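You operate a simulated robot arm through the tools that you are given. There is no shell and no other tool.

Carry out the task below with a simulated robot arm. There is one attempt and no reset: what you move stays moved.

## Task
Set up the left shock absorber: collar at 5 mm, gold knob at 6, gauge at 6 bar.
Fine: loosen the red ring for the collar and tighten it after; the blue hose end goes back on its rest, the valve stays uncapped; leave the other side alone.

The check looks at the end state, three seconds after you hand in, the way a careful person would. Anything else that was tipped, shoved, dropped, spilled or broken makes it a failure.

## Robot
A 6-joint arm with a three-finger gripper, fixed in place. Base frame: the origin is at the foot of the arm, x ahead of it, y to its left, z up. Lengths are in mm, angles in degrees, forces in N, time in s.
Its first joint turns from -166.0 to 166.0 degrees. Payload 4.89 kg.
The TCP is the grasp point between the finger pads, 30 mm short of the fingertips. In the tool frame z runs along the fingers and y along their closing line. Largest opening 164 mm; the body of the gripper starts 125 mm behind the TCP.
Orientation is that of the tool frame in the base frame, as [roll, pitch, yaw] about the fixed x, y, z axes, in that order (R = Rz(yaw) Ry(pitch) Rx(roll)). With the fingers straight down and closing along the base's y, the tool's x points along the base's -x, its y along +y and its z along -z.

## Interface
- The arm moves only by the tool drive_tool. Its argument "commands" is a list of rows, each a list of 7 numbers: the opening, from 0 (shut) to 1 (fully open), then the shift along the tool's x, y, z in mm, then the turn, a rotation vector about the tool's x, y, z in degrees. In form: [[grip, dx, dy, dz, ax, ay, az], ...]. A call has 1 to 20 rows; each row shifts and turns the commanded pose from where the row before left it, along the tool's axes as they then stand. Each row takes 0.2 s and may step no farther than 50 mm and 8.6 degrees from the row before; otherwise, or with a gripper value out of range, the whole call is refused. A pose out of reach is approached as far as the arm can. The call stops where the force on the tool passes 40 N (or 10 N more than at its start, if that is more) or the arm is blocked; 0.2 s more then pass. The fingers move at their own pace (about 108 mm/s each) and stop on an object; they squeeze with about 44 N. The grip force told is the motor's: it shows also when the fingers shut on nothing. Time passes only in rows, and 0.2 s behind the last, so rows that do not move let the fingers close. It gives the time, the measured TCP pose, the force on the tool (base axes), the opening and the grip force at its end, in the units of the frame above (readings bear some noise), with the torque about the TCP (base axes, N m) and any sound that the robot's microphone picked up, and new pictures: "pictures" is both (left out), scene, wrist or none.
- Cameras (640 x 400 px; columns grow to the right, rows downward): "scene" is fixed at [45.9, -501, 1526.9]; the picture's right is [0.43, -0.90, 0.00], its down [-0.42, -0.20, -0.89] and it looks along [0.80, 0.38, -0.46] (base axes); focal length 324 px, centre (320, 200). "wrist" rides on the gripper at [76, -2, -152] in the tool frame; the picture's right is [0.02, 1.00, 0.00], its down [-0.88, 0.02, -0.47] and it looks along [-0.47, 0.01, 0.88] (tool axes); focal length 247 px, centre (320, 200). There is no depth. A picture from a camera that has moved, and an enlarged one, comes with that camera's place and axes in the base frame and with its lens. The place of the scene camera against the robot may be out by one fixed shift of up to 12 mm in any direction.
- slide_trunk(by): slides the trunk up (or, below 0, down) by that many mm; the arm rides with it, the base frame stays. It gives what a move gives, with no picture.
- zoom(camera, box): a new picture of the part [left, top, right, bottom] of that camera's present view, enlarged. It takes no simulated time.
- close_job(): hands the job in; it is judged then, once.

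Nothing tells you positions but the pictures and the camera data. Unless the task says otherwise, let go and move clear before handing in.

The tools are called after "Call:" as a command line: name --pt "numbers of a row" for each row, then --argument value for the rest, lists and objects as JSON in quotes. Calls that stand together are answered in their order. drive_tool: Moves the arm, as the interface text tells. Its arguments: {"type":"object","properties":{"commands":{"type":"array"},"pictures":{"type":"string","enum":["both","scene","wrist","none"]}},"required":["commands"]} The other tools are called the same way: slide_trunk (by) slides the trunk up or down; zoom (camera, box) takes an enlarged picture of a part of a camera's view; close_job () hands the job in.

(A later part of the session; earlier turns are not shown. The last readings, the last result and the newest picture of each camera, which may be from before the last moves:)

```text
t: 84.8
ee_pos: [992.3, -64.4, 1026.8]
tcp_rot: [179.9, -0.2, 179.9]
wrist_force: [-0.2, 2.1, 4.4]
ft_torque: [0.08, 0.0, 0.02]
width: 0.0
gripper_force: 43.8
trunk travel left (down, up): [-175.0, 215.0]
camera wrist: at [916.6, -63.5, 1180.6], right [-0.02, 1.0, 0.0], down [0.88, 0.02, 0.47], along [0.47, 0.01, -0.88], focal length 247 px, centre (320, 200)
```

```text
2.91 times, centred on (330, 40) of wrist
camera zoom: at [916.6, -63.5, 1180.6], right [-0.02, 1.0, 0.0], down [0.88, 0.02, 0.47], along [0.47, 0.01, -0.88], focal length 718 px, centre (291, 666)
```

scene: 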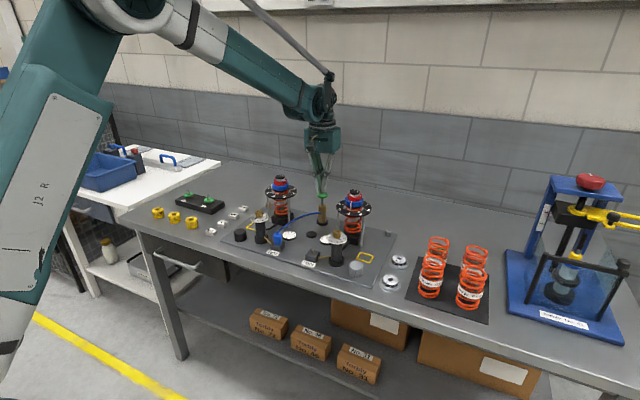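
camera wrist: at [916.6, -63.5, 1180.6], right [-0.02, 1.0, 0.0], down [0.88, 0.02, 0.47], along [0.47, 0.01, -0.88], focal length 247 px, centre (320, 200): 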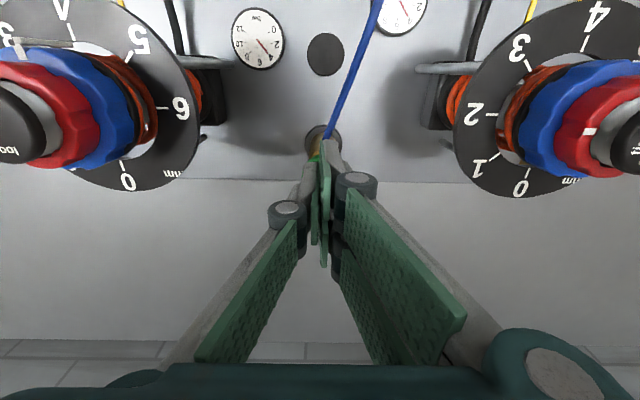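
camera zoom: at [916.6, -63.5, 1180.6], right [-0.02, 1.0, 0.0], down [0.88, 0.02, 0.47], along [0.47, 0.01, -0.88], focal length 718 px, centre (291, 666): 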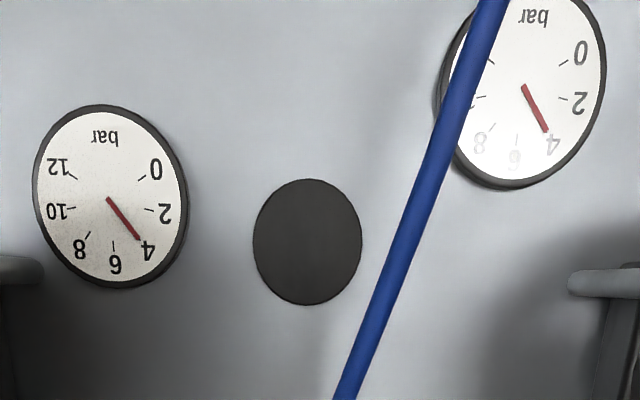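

Call:
drive_tool --pt "0 0 0 4 0 0 0" --pt "0 0 0 4 0 0 0" --pt "0 0 0 4 0 0 0" --pt "0 0 0 0 0 0 0" --pictures "none"

Call:
zoom --camera "scene" --box '[310, 175, 335, 210]'

Call:
zoom --camera "scene" --box '[275, 225, 305, 245]'

```text
t: 85.8
ee_pos: [991.9, -63.4, 1017.5]
tcp_rot: [180.0, 0.0, 179.9]
wrist_force: [-1.6, 1.3, 26.8]
ft_torque: [0.08, -0.04, -0.02]
width: 5.9
gripper_force: 45.6
trunk travel left (down, up): [-175.0, 215.0]
stopped in row 4: the force on the tool passed its limit at 41 N (the readings are from after the stop); the commanded pose is now the measured one
```

```text
11.43 times, centred on (322, 192) of scene
camera zoom: at [45.9, -501.0, 1526.9], right [0.43, -0.9, 0.0], down [-0.42, -0.2, -0.89], along [0.8, 0.38, -0.46], focal length 3698 px, centre (291, 286)
```

zoom: 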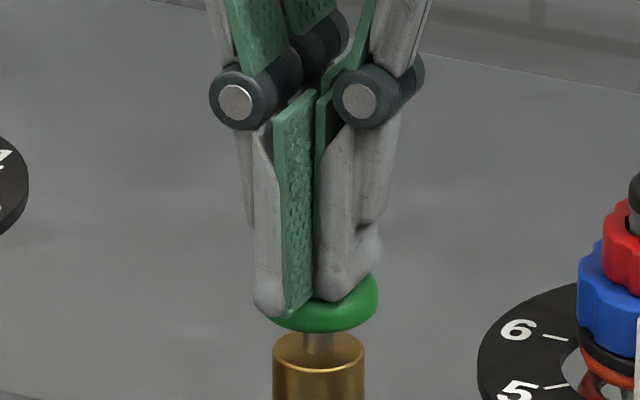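

```text
16.00 times, centred on (290, 235) of scene
camera zoom: at [45.9, -501.0, 1526.9], right [0.43, -0.9, 0.0], down [-0.42, -0.2, -0.89], along [0.8, 0.38, -0.46], focal length 5177 px, centre (800, -360)
```

zoom: 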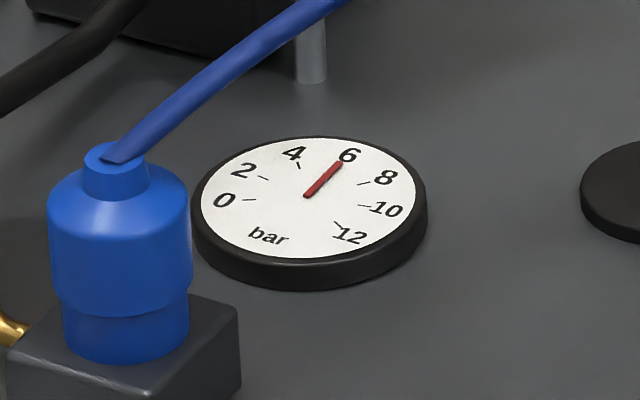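

One stroke took the left gauge from 4 to 6 bar. I'll lift straight off the handle without pumping again.

Call:
drive_tool --pt "0 0 0 -5 0 0 0" --pt "0 0 0 -10 0 0 0" --pt "0 0 0 -20 0 0 0" --pt "0 0 0 -30 0 0 0" --pt "0 0 0 -15 0 0 0" --pt "0 0 0 0 0 0 0" --pictures "both"

Call:
zoom --camera "scene" --box '[275, 220, 315, 250]'

Call:
zoom --camera "scene" --box '[250, 160, 370, 260]'

Call:
zoom --camera "wrist" --box '[220, 0, 440, 100]'

```text
t: 87.2
ee_pos: [992.1, -63.9, 1098.8]
tcp_rot: [180.0, -0.1, 179.8]
wrist_force: [-0.4, -0.4, -0.3]
ft_torque: [0.01, -0.01, 0.02]
width: 0.0
gripper_force: 45.2
trunk travel left (down, up): [-175.0, 215.0]
camera wrist: at [916.3, -64.3, 1250.6], right [-0.02, 1.0, 0.0], down [0.88, 0.02, 0.47], along [0.47, 0.01, -0.88], focal length 247 px, centre (320, 200)
```

scene: 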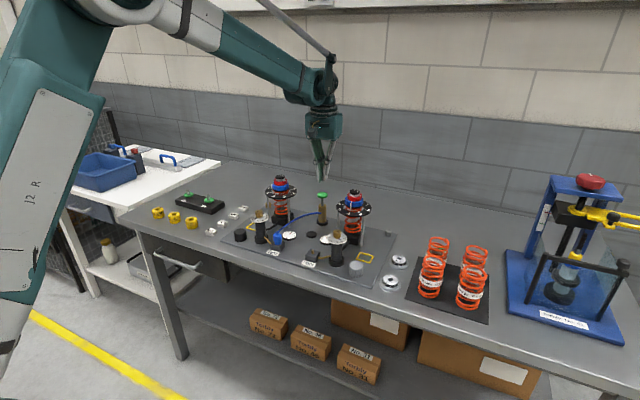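
wrist: 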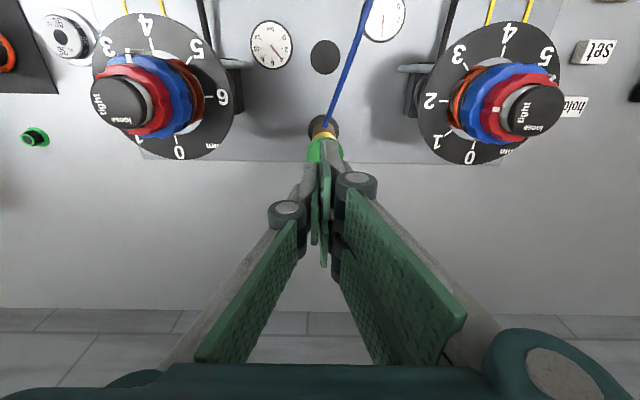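

```text
13.33 times, centred on (295, 235) of scene
camera zoom: at [45.9, -501.0, 1526.9], right [0.43, -0.9, 0.0], down [-0.42, -0.2, -0.89], along [0.8, 0.38, -0.46], focal length 4314 px, centre (653, -267)
```

zoom: 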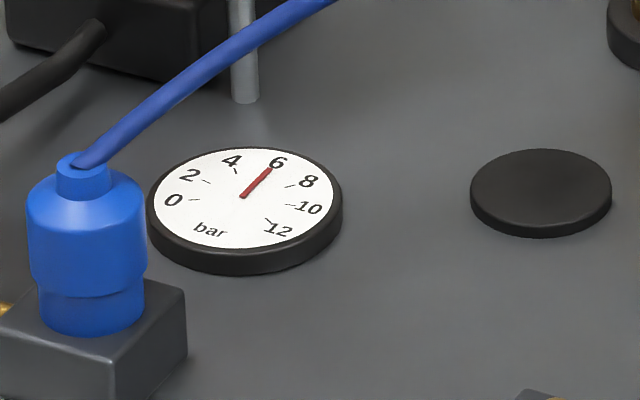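

```text
4.00 times, centred on (310, 210) of scene
camera zoom: at [45.9, -501.0, 1526.9], right [0.43, -0.9, 0.0], down [-0.42, -0.2, -0.89], along [0.8, 0.38, -0.46], focal length 1294 px, centre (360, 160)
```

zoom: 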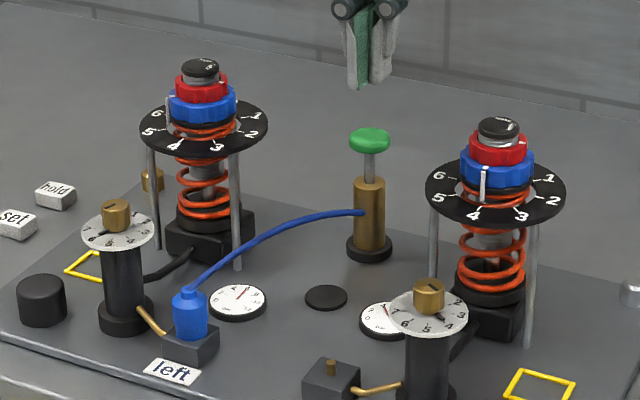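

```text
2.91 times, centred on (330, 50) of wrist
camera zoom: at [916.3, -64.3, 1250.6], right [-0.02, 1.0, 0.0], down [0.88, 0.02, 0.47], along [0.47, 0.01, -0.88], focal length 718 px, centre (291, 636)
```

zoom: 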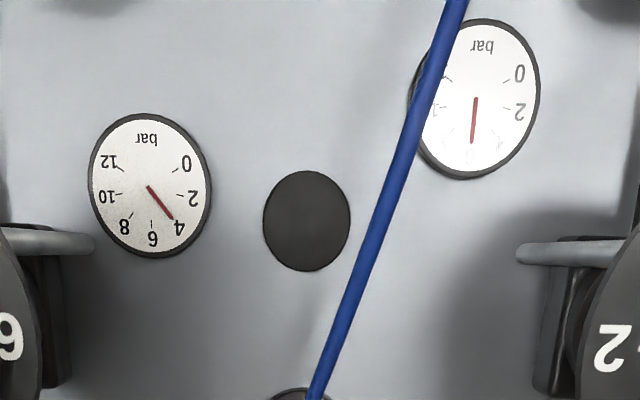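

The gauge holds at 6 bar and the handle has come back up. I'll go back above the valve to retrieve the blue fitting.

Call:
drive_tool --pt "0 42 13.8 0 0 0 0" --pt "0.1 42 13.8 0 0 0 0" --pt "0.24 42 13.8 0 0 0 0" --pt "0.24 42 13.8 0 0 0 0" --pt "0.24 42 13.8 0 0 0 0" --pt "0.24 0 0 40 0 0 0" --pt "0.24 0 0 40 0 0 0" --pt "0.24 0 0 0 0 0 0" --pictures "both"

Call:
zoom --camera "wrist" --box '[240, 100, 400, 220]'

Call:
zoom --camera "scene" --box '[240, 180, 320, 260]'

```text
t: 89.0
ee_pos: [782.1, 4.4, 1014.4]
tcp_rot: [180.0, -0.1, 179.7]
wrist_force: [0.3, -0.4, 0.2]
ft_torque: [-0.04, 0.12, -0.03]
width: 39.3
gripper_force: 0.0
trunk travel left (down, up): [-175.0, 215.0]
camera wrist: at [706.7, 5.5, 1168.5], right [-0.02, 1.0, 0.0], down [0.88, 0.02, 0.47], along [0.47, 0.01, -0.88], focal length 247 px, centre (320, 200)
```

scene: 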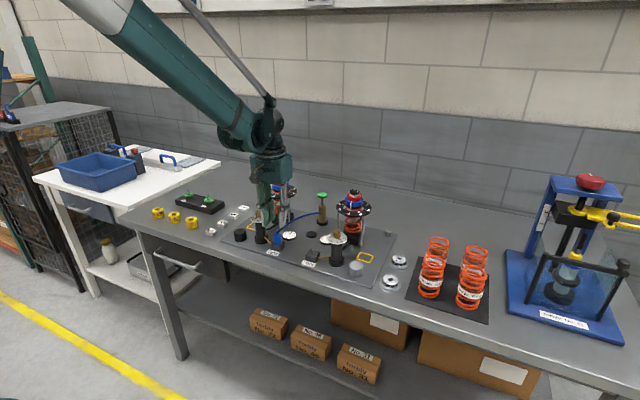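
wrist: 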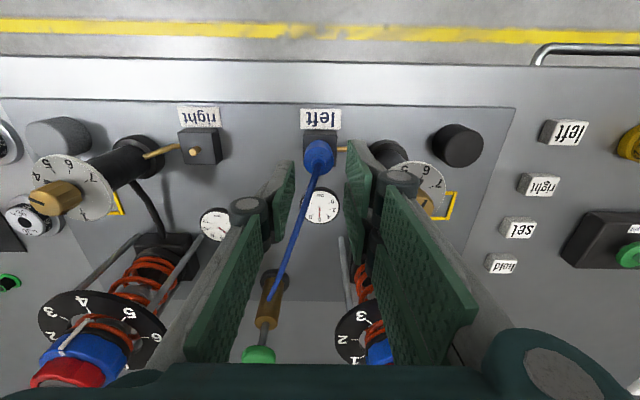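

```text
3.33 times, centred on (320, 160) of wrist
camera zoom: at [706.7, 5.5, 1168.5], right [-0.02, 1.0, 0.0], down [0.88, 0.02, 0.47], along [0.47, 0.01, -0.88], focal length 823 px, centre (320, 333)
```

zoom: 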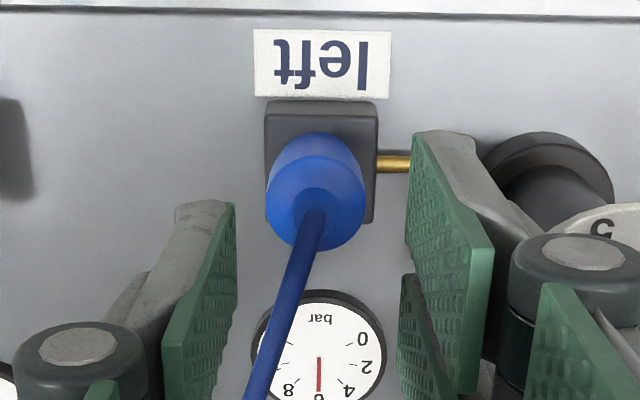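

```text
5.00 times, centred on (280, 220) of scene
camera zoom: at [45.9, -501.0, 1526.9], right [0.43, -0.9, 0.0], down [-0.42, -0.2, -0.89], along [0.8, 0.38, -0.46], focal length 1618 px, centre (520, 100)
```

zoom: 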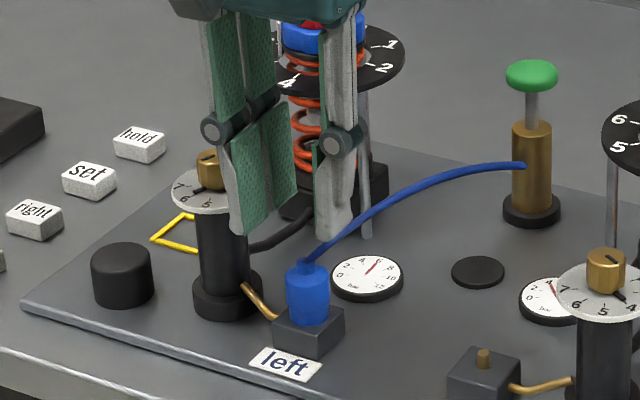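

The left gauge needle is on 6. I'll adjust y by -1.9 mm and x by +2 mm, then descend around the fitting.

Call:
drive_tool --pt "0.24 -2 -1.9 10 0 0 0" --pt "0.24 0 0 10 0 0 0" --pt "0.24 0 0 0 0 0 0" --pictures "wrist"

Call:
zoom --camera "wrist" --box '[240, 100, 400, 220]'

Call:
zoom --camera "scene" --box '[263, 205, 303, 255]'

```text
t: 89.8
ee_pos: [785.2, 3.9, 995.3]
tcp_rot: [180.0, -0.1, 179.7]
wrist_force: [-0.3, -0.2, -0.5]
ft_torque: [-0.01, 0.03, -0.01]
width: 39.5
gripper_force: 0.0
trunk travel left (down, up): [-175.0, 215.0]
camera wrist: at [709.1, 4.1, 1148.9], right [-0.02, 1.0, 0.0], down [0.88, 0.02, 0.47], along [0.47, 0.01, -0.88], focal length 247 px, centre (320, 200)
```

wrist: 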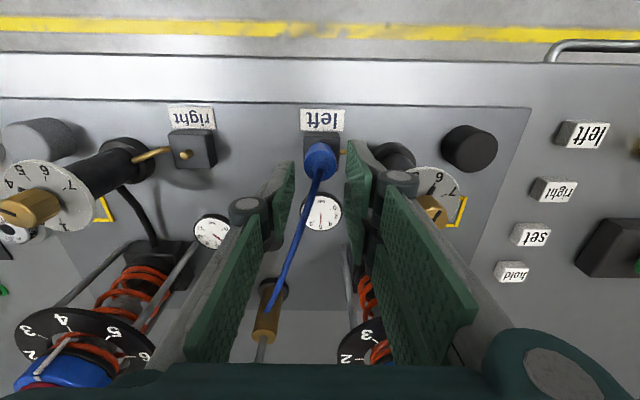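

```text
3.33 times, centred on (320, 160) of wrist
camera zoom: at [709.1, 4.1, 1148.9], right [-0.02, 1.0, 0.0], down [0.88, 0.02, 0.47], along [0.47, 0.01, -0.88], focal length 823 px, centre (320, 333)
```

zoom: 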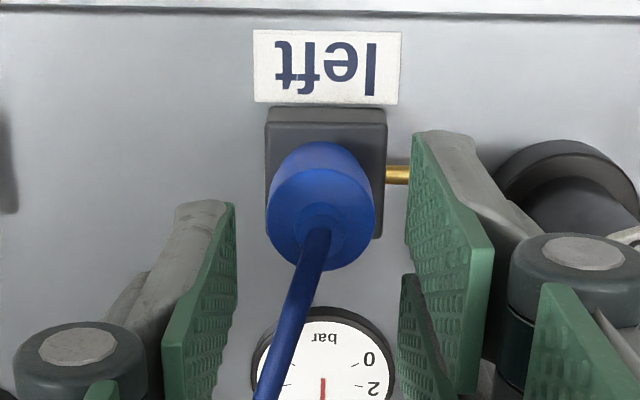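

```text
8.00 times, centred on (283, 230) of scene
camera zoom: at [45.9, -501.0, 1526.9], right [0.43, -0.9, 0.0], down [-0.42, -0.2, -0.89], along [0.8, 0.38, -0.46], focal length 2588 px, centre (616, -40)
```

zoom: 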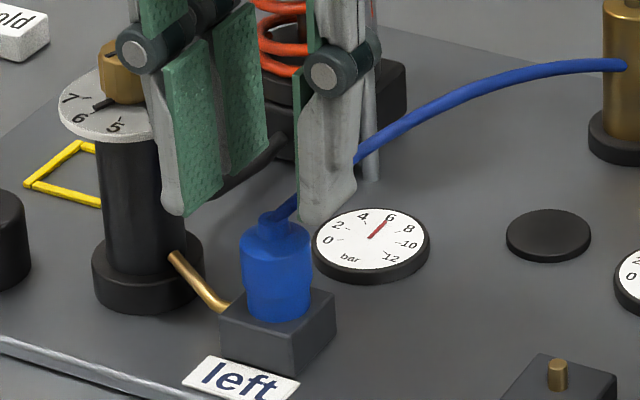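

Call:
drive_tool --pt "0.24 0 0.3 10 0 0 0" --pt "0.24 0 0 8 0 0 0" --pt "0.24 0 0 6 0 0 0" --pt "0.2 0 0 0 0 0 0" --pt "0.12 0 0 0 0 0 0" --pt "0.1 0 0 0 0 0 0" --pt "0.1 0 0 0 0 0 0" --pictures "wrist"

Call:
zoom --camera "scene" --box '[263, 205, 303, 255]'

Call:
zoom --camera "wrist" --box '[240, 100, 400, 220]'

```text
t: 91.4
ee_pos: [786.0, 4.3, 973.7]
tcp_rot: [180.0, -0.1, 179.8]
wrist_force: [-0.6, -0.2, 1.3]
ft_torque: [0.06, -0.02, -0.01]
width: 26.8
gripper_force: 43.9
trunk travel left (down, up): [-175.0, 215.0]
camera wrist: at [709.5, 4.9, 1126.7], right [-0.02, 1.0, 0.0], down [0.88, 0.02, 0.47], along [0.47, 0.01, -0.88], focal length 247 px, centre (320, 200)
```

wrist: 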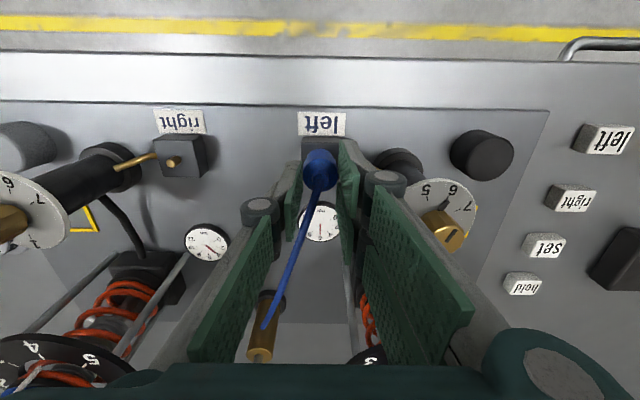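

```text
8.00 times, centred on (283, 230) of scene
camera zoom: at [45.9, -501.0, 1526.9], right [0.43, -0.9, 0.0], down [-0.42, -0.2, -0.89], along [0.8, 0.38, -0.46], focal length 2588 px, centre (616, -40)
```

zoom: 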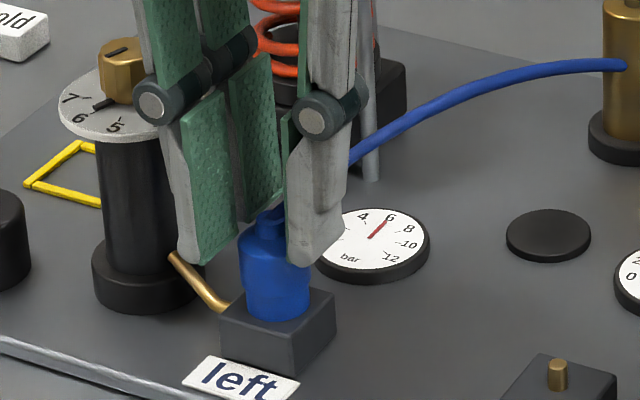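

```text
3.33 times, centred on (320, 160) of wrist
camera zoom: at [709.5, 4.9, 1126.7], right [-0.02, 1.0, 0.0], down [0.88, 0.02, 0.47], along [0.47, 0.01, -0.88], focal length 823 px, centre (320, 333)
```

zoom: 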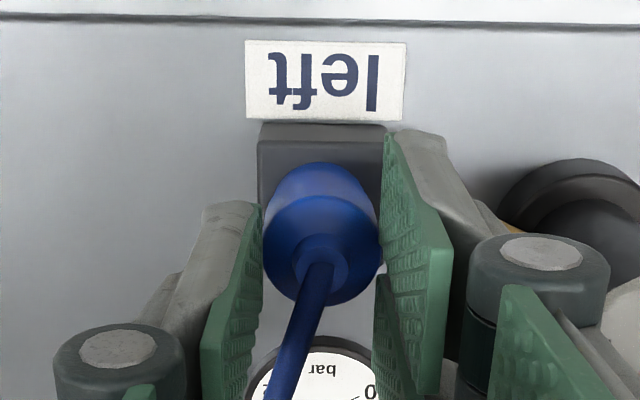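

The grip is at the very top edge of the body, at 26.8 mm. I'll open, go 5 mm lower and re-grip for a safer hold.

Call:
drive_tool --pt "0.2 0 0 0 0 0 0" --pt "0.22 0 0 0 0 0 0" --pt "0.22 0 0 5.5 0 0 0" --pt "0.22 0 0 0 0 0 0" --pt "0.14 0 0 0 0 0 0" --pt "0.1 0 0 0 0 0 0" --pt "0.1 0 0 0 0 0 0" --pictures "wrist"

Call:
zoom --camera "scene" --box '[263, 205, 303, 255]'

Call:
zoom --camera "wrist" --box '[240, 100, 400, 220]'

```text
t: 93.0
ee_pos: [786.3, 5.8, 968.2]
tcp_rot: [180.0, -0.1, 179.9]
wrist_force: [-0.7, -0.4, 0.9]
ft_torque: [0.02, 0.02, 0.02]
width: 27.3
gripper_force: 43.3
trunk travel left (down, up): [-175.0, 215.0]
camera wrist: at [709.6, 5.3, 1121.0], right [-0.02, 1.0, 0.0], down [0.88, 0.02, 0.47], along [0.47, 0.01, -0.88], focal length 247 px, centre (320, 200)
```

wrist: 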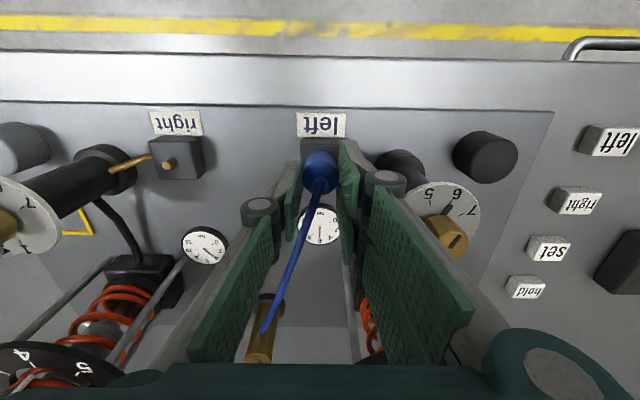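

```text
8.00 times, centred on (283, 230) of scene
camera zoom: at [45.9, -501.0, 1526.9], right [0.43, -0.9, 0.0], down [-0.42, -0.2, -0.89], along [0.8, 0.38, -0.46], focal length 2588 px, centre (616, -40)
```

zoom: 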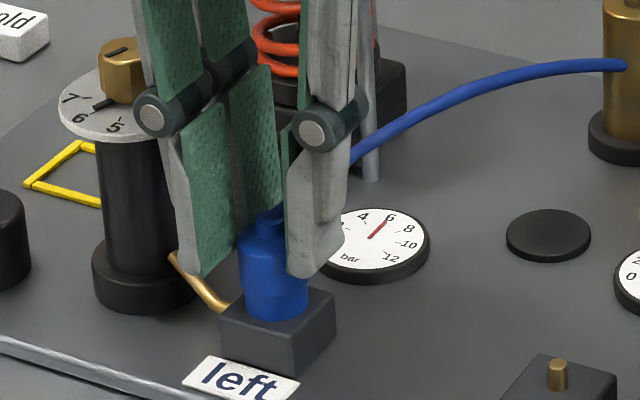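

```text
3.33 times, centred on (320, 160) of wrist
camera zoom: at [709.6, 5.3, 1121.0], right [-0.02, 1.0, 0.0], down [0.88, 0.02, 0.47], along [0.47, 0.01, -0.88], focal length 823 px, centre (320, 333)
```

zoom: 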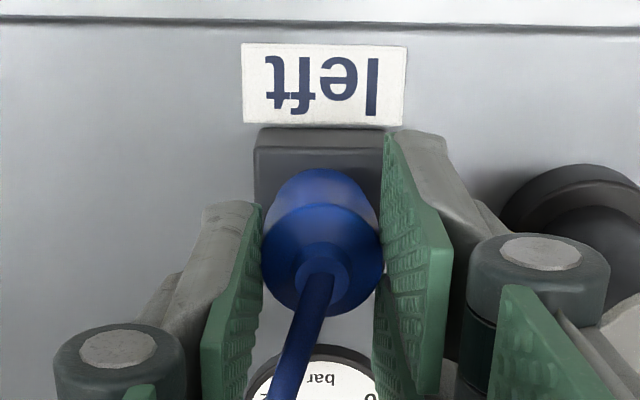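

The hold is better now, with the tips about mid-body. I'll lift the fitting straight off the valve.

Call:
drive_tool --pt "0.1 0 0 -3 0 0 0" --pt "0.1 0 0 -4 0 0 0" --pt "0.1 0 0 -6 0 0 0" --pt "0.1 0 0 -10 0 0 0" --pt "0.1 0 0 -15 0 0 0" --pt "0.1 0 0 -12 0 0 0" --pt "0.1 0 0 0 0 0 0" --pictures "both"

Call:
zoom --camera "scene" --box '[263, 195, 323, 255]'

Call:
zoom --camera "wrist" --box '[240, 100, 400, 220]'

```text
t: 94.6
ee_pos: [785.3, 5.0, 1016.5]
tcp_rot: [180.0, 0.0, 179.7]
wrist_force: [-0.1, 0.0, -0.6]
ft_torque: [0.02, -0.03, 0.01]
width: 26.8
gripper_force: 44.0
trunk travel left (down, up): [-175.0, 215.0]
camera wrist: at [709.2, 5.4, 1169.5], right [-0.02, 1.0, 0.0], down [0.88, 0.02, 0.47], along [0.47, 0.01, -0.88], focal length 247 px, centre (320, 200)
```

scene: 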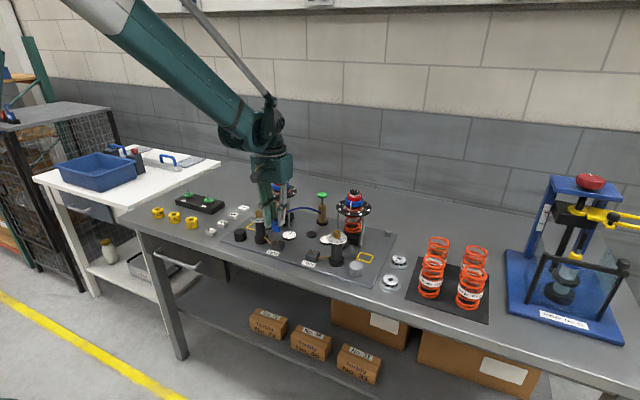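
wrist: 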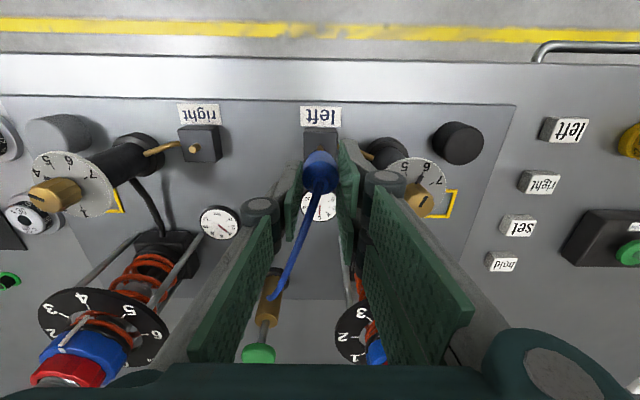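

```text
6.67 times, centred on (293, 225) of scene
camera zoom: at [45.9, -501.0, 1526.9], right [0.43, -0.9, 0.0], down [-0.42, -0.2, -0.89], along [0.8, 0.38, -0.46], focal length 2157 px, centre (500, 33)
```

zoom: 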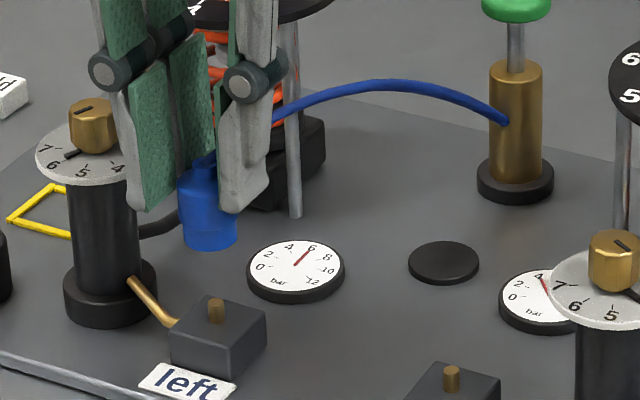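

```text
3.33 times, centred on (320, 160) of wrist
camera zoom: at [709.2, 5.4, 1169.5], right [-0.02, 1.0, 0.0], down [0.88, 0.02, 0.47], along [0.47, 0.01, -0.88], focal length 823 px, centre (320, 333)
```

zoom: 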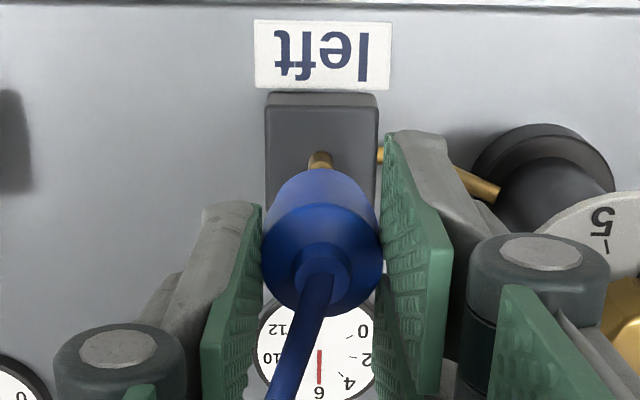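

The gauge still reads 6 with the hose removed. I'll carry the fitting back to hover over its black rest disc.

Call:
drive_tool --pt "0.1 -29.1 -16.3 0 0 0 0" --pt "0.1 -29.1 -16.3 0 0 0 0" --pt "0.1 -29.1 -16.2 0 0 0 0" --pt "0.1 -29.2 -16.2 0 0 0 0" --pt "0.1 0 0 20 0 0 0" --pt "0.1 0 0 0 0 0 0" --pictures "both"

Call:
zoom --camera "scene" --box '[290, 180, 350, 240]'

Call:
zoom --camera "wrist" --box '[240, 80, 400, 200]'

```text
t: 96.0
ee_pos: [903.7, -60.2, 993.4]
tcp_rot: [-180.0, -0.1, 179.9]
wrist_force: [0.5, -0.1, -0.3]
ft_torque: [-0.02, 0.02, 0.02]
width: 27.1
gripper_force: 43.6
trunk travel left (down, up): [-175.0, 215.0]
camera wrist: at [828.2, -59.4, 1146.7], right [-0.02, 1.0, 0.0], down [0.88, 0.02, 0.47], along [0.47, 0.01, -0.88], focal length 247 px, centre (320, 200)
```

scene: 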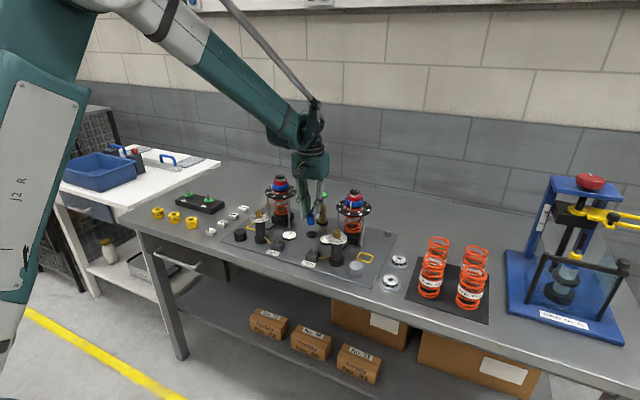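
wrist: 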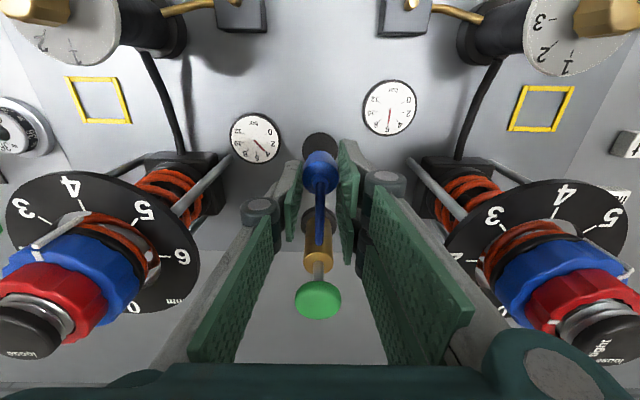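

```text
6.67 times, centred on (320, 210) of scene
camera zoom: at [45.9, -501.0, 1526.9], right [0.43, -0.9, 0.0], down [-0.42, -0.2, -0.89], along [0.8, 0.38, -0.46], focal length 2157 px, centre (320, 133)
```

zoom: 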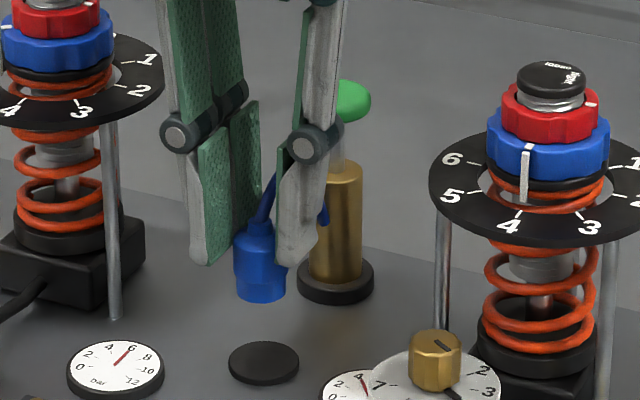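

```text
3.33 times, centred on (320, 140) of wrist
camera zoom: at [828.2, -59.4, 1146.7], right [-0.02, 1.0, 0.0], down [0.88, 0.02, 0.47], along [0.47, 0.01, -0.88], focal length 823 px, centre (320, 400)
```

zoom: 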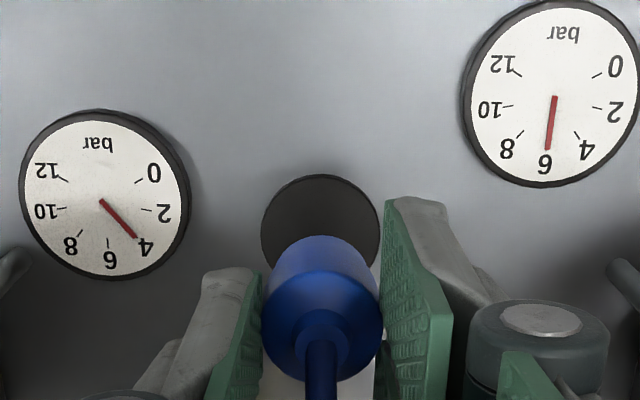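

Call:
drive_tool --pt "0.1 -0.8 -0.4 10 0 0 0" --pt "0.1 0 0 10 0 0 0" --pt "0.1 0 0 10 0 0 0" --pt "0.1 0 0 0 0 0 0" --pictures "both"

Call:
zoom --camera "scene" --box '[300, 205, 330, 240]'

Call:
zoom --camera "wrist" --box '[280, 120, 360, 200]'

```text
t: 97.0
ee_pos: [904.3, -61.6, 965.9]
tcp_rot: [180.0, -0.2, 179.8]
wrist_force: [0.6, 0.1, -0.3]
ft_torque: [0.0, 0.02, 0.06]
width: 26.7
gripper_force: 44.2
trunk travel left (down, up): [-175.0, 215.0]
camera wrist: at [828.3, -60.7, 1120.0], right [-0.02, 1.0, 0.0], down [0.88, 0.02, 0.47], along [0.47, 0.01, -0.88], focal length 247 px, centre (320, 200)
```

scene: 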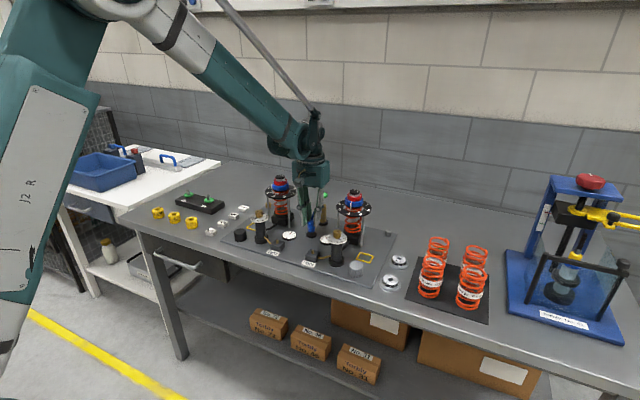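
wrist: 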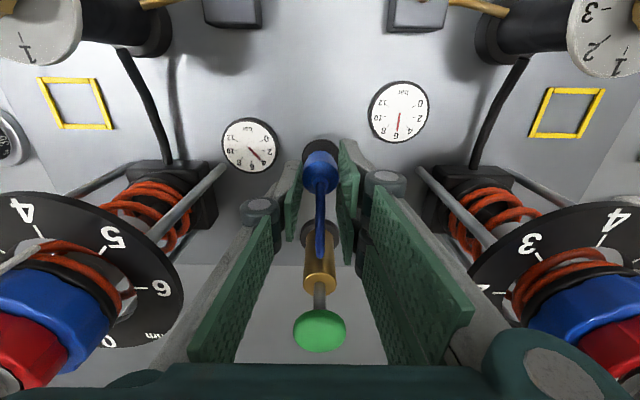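

```text
11.43 times, centred on (315, 222) of scene
camera zoom: at [45.9, -501.0, 1526.9], right [0.43, -0.9, 0.0], down [-0.42, -0.2, -0.89], along [0.8, 0.38, -0.46], focal length 3698 px, centre (377, -57)
```

zoom: 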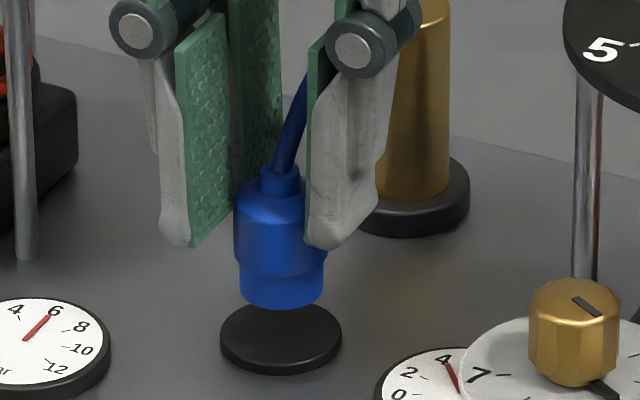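

```text
5.00 times, centred on (320, 160) of wrist
camera zoom: at [828.3, -60.7, 1120.0], right [-0.02, 1.0, 0.0], down [0.88, 0.02, 0.47], along [0.47, 0.01, -0.88], focal length 1235 px, centre (320, 400)
```

zoom: 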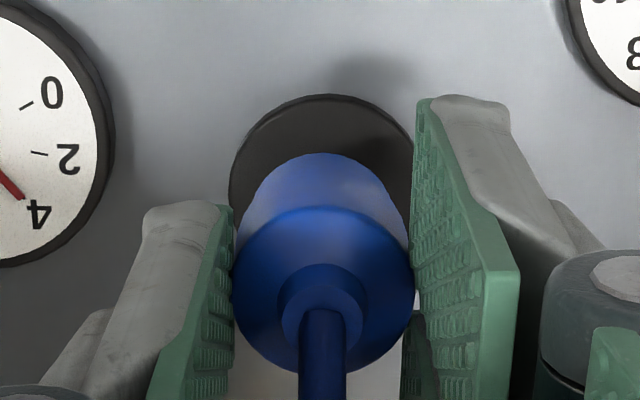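

Call:
drive_tool --pt "0.1 0.8 -0.2 5 0 0 0" --pt "0.1 0 0 4 0 0 0" --pt "0.1 0 0 2 0 0 0" --pt "0.1 0 0 0 0 0 0" --pictures "none"

Call:
zoom --camera "scene" --box '[300, 205, 330, 240]'

```text
t: 98.0
ee_pos: [903.4, -61.1, 955.2]
tcp_rot: [-180.0, -0.1, 179.8]
wrist_force: [0.1, 0.7, -1.2]
ft_torque: [0.01, 0.01, 0.0]
width: 27.1
gripper_force: 43.8
trunk travel left (down, up): [-175.0, 215.0]
```

```text
11.43 times, centred on (315, 222) of scene
camera zoom: at [45.9, -501.0, 1526.9], right [0.43, -0.9, 0.0], down [-0.42, -0.2, -0.89], along [0.8, 0.38, -0.46], focal length 3698 px, centre (377, -57)
```

zoom: 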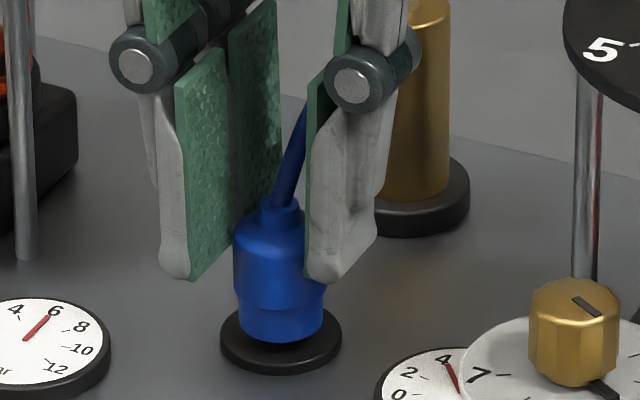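

Call:
drive_tool --pt "0.1 0 0 2 0 0 0" --pt "0.1 0 0 1 0 0 0" --pt "0.1 0 0 1 0 0 0" --pt "0.1 0 0 0 0 0 0" --pictures "none"

Call:
zoom --camera "scene" --box '[300, 205, 330, 240]'

```text
t: 99.0
ee_pos: [902.2, -60.8, 951.4]
tcp_rot: [-180.0, -0.1, 179.8]
wrist_force: [-0.1, 0.3, -0.3]
ft_torque: [-0.01, 0.0, -0.01]
width: 27.2
gripper_force: 43.9
trunk travel left (down, up): [-175.0, 215.0]
```

```text
11.43 times, centred on (315, 222) of scene
camera zoom: at [45.9, -501.0, 1526.9], right [0.43, -0.9, 0.0], down [-0.42, -0.2, -0.89], along [0.8, 0.38, -0.46], focal length 3698 px, centre (377, -57)
```

zoom: 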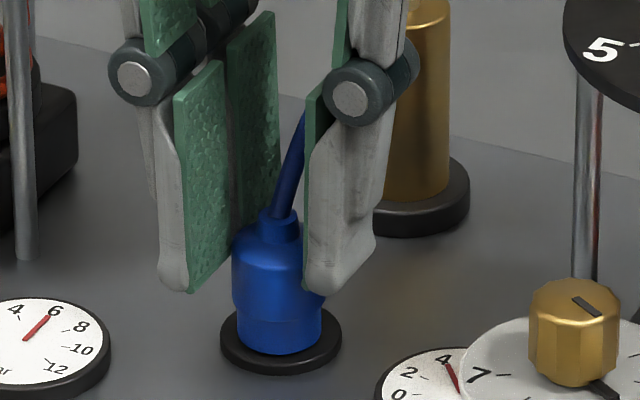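

Call:
drive_tool --pt "0.1 -0.3 -0.3 0.7 0 0 0" --pt "0.1 0 0 0 0 0 0" --pictures "none"

```text
t: 99.6
ee_pos: [902.4, -60.8, 949.7]
tcp_rot: [179.9, -0.1, 179.8]
wrist_force: [0.0, -0.2, -0.8]
ft_torque: [-0.02, 0.0, 0.03]
width: 27.0
gripper_force: 44.2
trunk travel left (down, up): [-175.0, 215.0]
```

Call:
drive_tool --pt "0.1 0 0 0.8 0 0 0" --pt "0.1 0 0 0 0 0 0" --pictures "none"

```text
t: 100.2
ee_pos: [902.4, -61.2, 949.7]
tcp_rot: [180.0, -0.1, 179.7]
wrist_force: [1.1, 0.6, 1.2]
ft_torque: [-0.02, -0.06, 0.01]
width: 26.9
gripper_force: 43.7
trunk travel left (down, up): [-175.0, 215.0]
```

Call:
drive_tool --pt "0.1 0 0 0.3 0 0 0" --pt "0.1 0 0 0 0 0 0" --pictures "wrist"

Call:
zoom --camera "scene" --box '[300, 205, 330, 240]'

Call:
zoom --camera "wrist" --box '[280, 120, 360, 200]'

```text
t: 100.8
ee_pos: [902.9, -60.7, 948.7]
tcp_rot: [-180.0, -0.1, 179.9]
wrist_force: [4.4, 0.9, 10.5]
ft_torque: [-0.06, -0.16, 0.04]
width: 27.0
gripper_force: 44.2
trunk travel left (down, up): [-175.0, 215.0]
camera wrist: at [826.0, -60.9, 1102.8], right [-0.02, 1.0, 0.0], down [0.88, 0.02, 0.47], along [0.47, 0.01, -0.88], focal length 247 px, centre (320, 200)
```

wrist: 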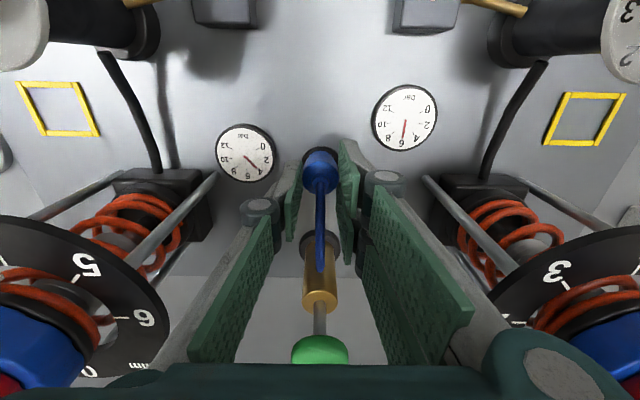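

```text
11.43 times, centred on (315, 222) of scene
camera zoom: at [45.9, -501.0, 1526.9], right [0.43, -0.9, 0.0], down [-0.42, -0.2, -0.89], along [0.8, 0.38, -0.46], focal length 3698 px, centre (377, -57)
```

zoom: 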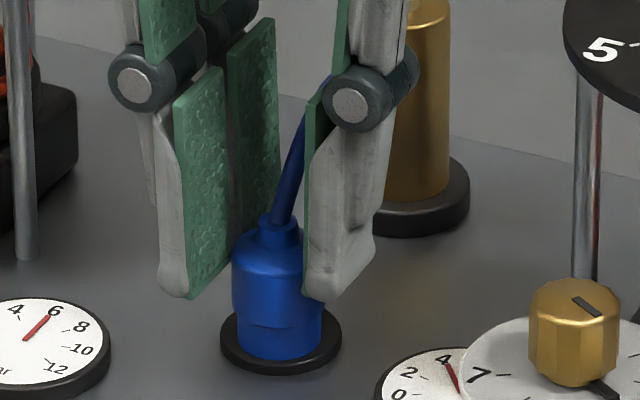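

```text
5.00 times, centred on (320, 160) of wrist
camera zoom: at [826.0, -60.9, 1102.8], right [-0.02, 1.0, 0.0], down [0.88, 0.02, 0.47], along [0.47, 0.01, -0.88], focal length 1235 px, centre (320, 400)
```

zoom: 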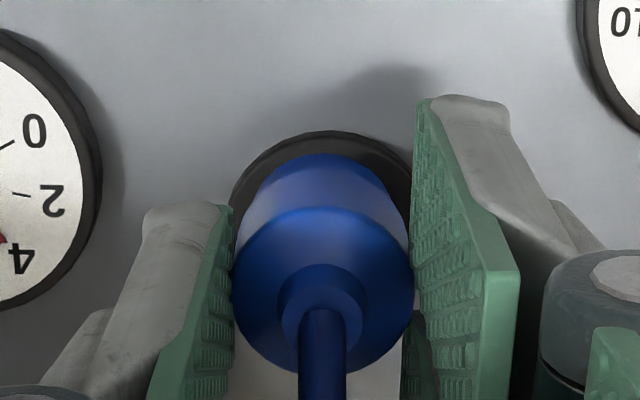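

The fitting is on its rest, centred to within about 1 mm. I'll open gradually and rise straight up.

Call:
drive_tool --pt "0.17 0 0 -0.2 0 0 0" --pt "0.18 0 0 0 0 0 0" --pt "0.2 0 0 0 0 0 0" --pt "0.24 0 0 0 0 0 0" --pt "0.28 0 0 0 0 0 0" --pt "0.28 0 0 0 0 0 0" --pictures "wrist"

Call:
zoom --camera "scene" --box '[300, 205, 330, 240]'

Call:
zoom --camera "wrist" --box '[280, 120, 360, 200]'

```text
t: 102.2
ee_pos: [903.0, -61.1, 949.5]
tcp_rot: [180.0, -0.1, 179.8]
wrist_force: [0.1, 0.2, 0.1]
ft_torque: [-0.02, -0.03, 0.01]
width: 46.1
gripper_force: 0.0
trunk travel left (down, up): [-175.0, 215.0]
camera wrist: at [826.6, -61.0, 1102.3], right [-0.02, 1.0, 0.0], down [0.88, 0.02, 0.47], along [0.47, 0.01, -0.88], focal length 247 px, centre (320, 200)
```

wrist: 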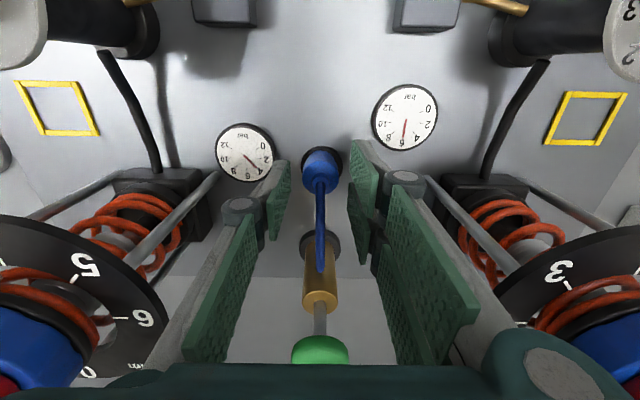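

```text
11.43 times, centred on (315, 222) of scene
camera zoom: at [45.9, -501.0, 1526.9], right [0.43, -0.9, 0.0], down [-0.42, -0.2, -0.89], along [0.8, 0.38, -0.46], focal length 3698 px, centre (377, -57)
```

zoom: 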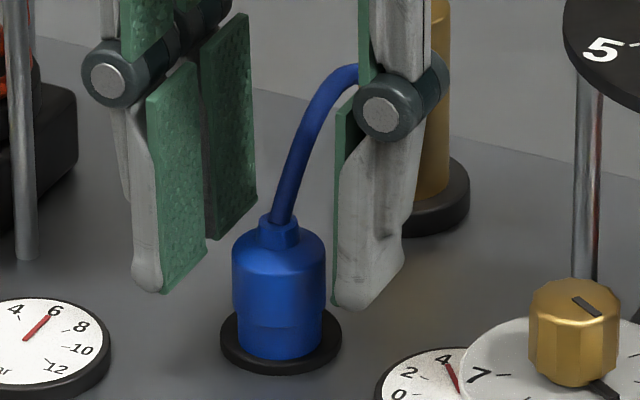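

```text
5.00 times, centred on (320, 160) of wrist
camera zoom: at [826.6, -61.0, 1102.3], right [-0.02, 1.0, 0.0], down [0.88, 0.02, 0.47], along [0.47, 0.01, -0.88], focal length 1235 px, centre (320, 400)
```

zoom: 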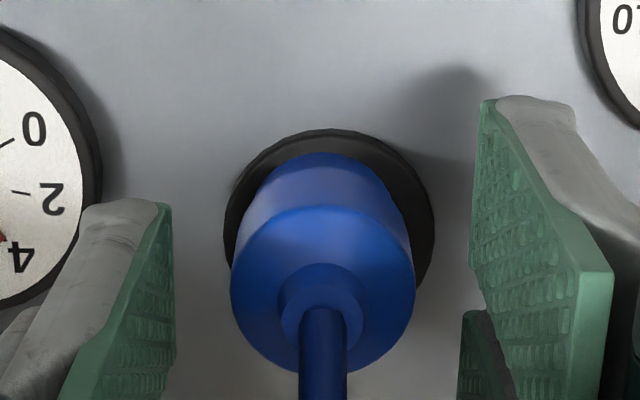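

Call:
drive_tool --pt "0.28 0 0 -10 0 0 0" --pt "0.28 0 0 -20 0 0 0" --pt "0.28 0 0 -30 0 0 0" --pt "0.28 0 0 -40 0 0 0" --pt "0.28 0 0 -45 0 0 0" --pt "0.28 30 0 -20 0 0 0" --pt "0.28 0 0 0 0 0 0" --pictures "both"

Call:
zoom --camera "scene" --box '[290, 180, 350, 240]'

Call:
zoom --camera "wrist" --box '[240, 60, 400, 180]'

Call:
zoom --camera "scene" --box '[275, 215, 335, 250]'

```text
t: 103.8
ee_pos: [871.1, -63.0, 1116.5]
tcp_rot: [-180.0, 0.0, 179.8]
wrist_force: [-0.5, 1.1, 0.7]
ft_torque: [-0.02, -0.1, -0.02]
width: 46.0
gripper_force: 0.1
trunk travel left (down, up): [-175.0, 215.0]
camera wrist: at [794.6, -62.4, 1269.9], right [-0.02, 1.0, 0.0], down [0.88, 0.02, 0.47], along [0.47, 0.01, -0.88], focal length 247 px, centre (320, 200)
```

scene: 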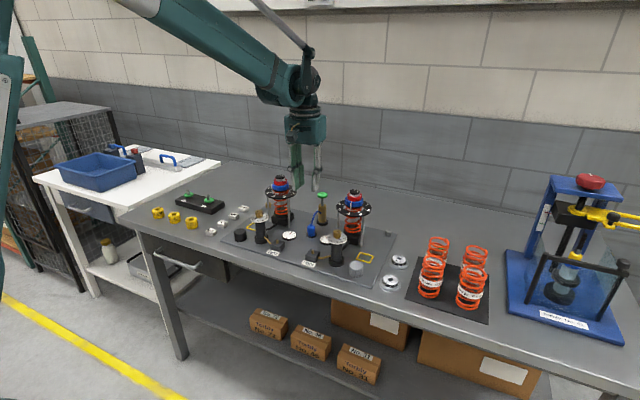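
wrist: 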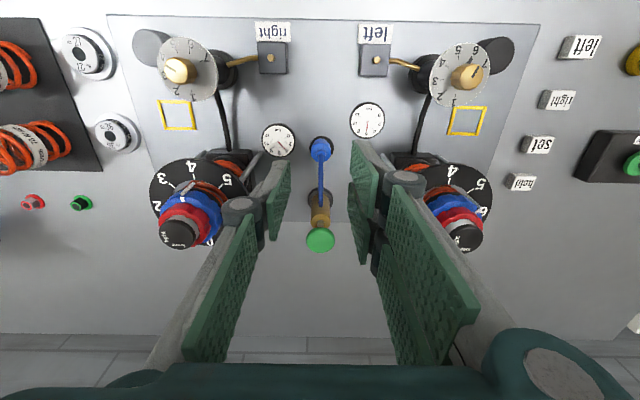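

```text
6.67 times, centred on (320, 210) of scene
camera zoom: at [45.9, -501.0, 1526.9], right [0.43, -0.9, 0.0], down [-0.42, -0.2, -0.89], along [0.8, 0.38, -0.46], focal length 2157 px, centre (320, 133)
```

zoom: 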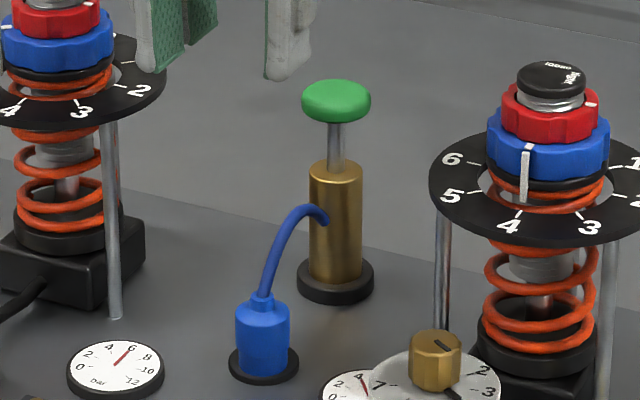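

```text
3.33 times, centred on (320, 120) of wrist
camera zoom: at [794.6, -62.4, 1269.9], right [-0.02, 1.0, 0.0], down [0.88, 0.02, 0.47], along [0.47, 0.01, -0.88], focal length 823 px, centre (320, 467)
```

zoom: 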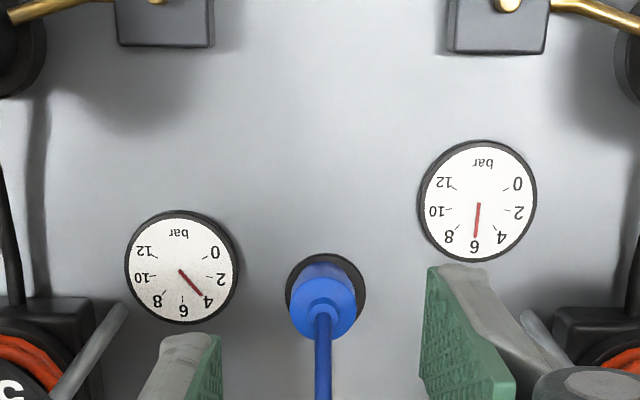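

```text
10.67 times, centred on (305, 232) of scene
camera zoom: at [45.9, -501.0, 1526.9], right [0.43, -0.9, 0.0], down [-0.42, -0.2, -0.89], along [0.8, 0.38, -0.46], focal length 3451 px, centre (480, -147)
```

zoom: 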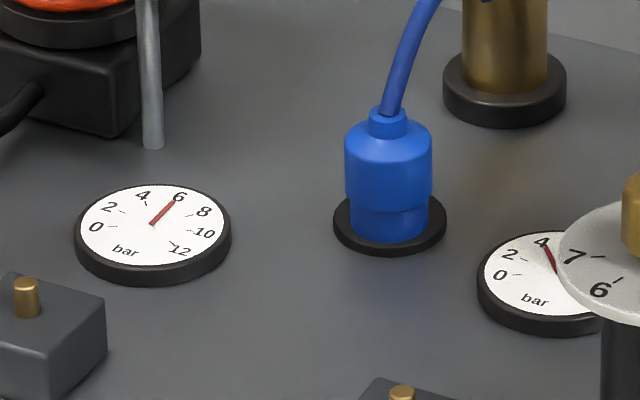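

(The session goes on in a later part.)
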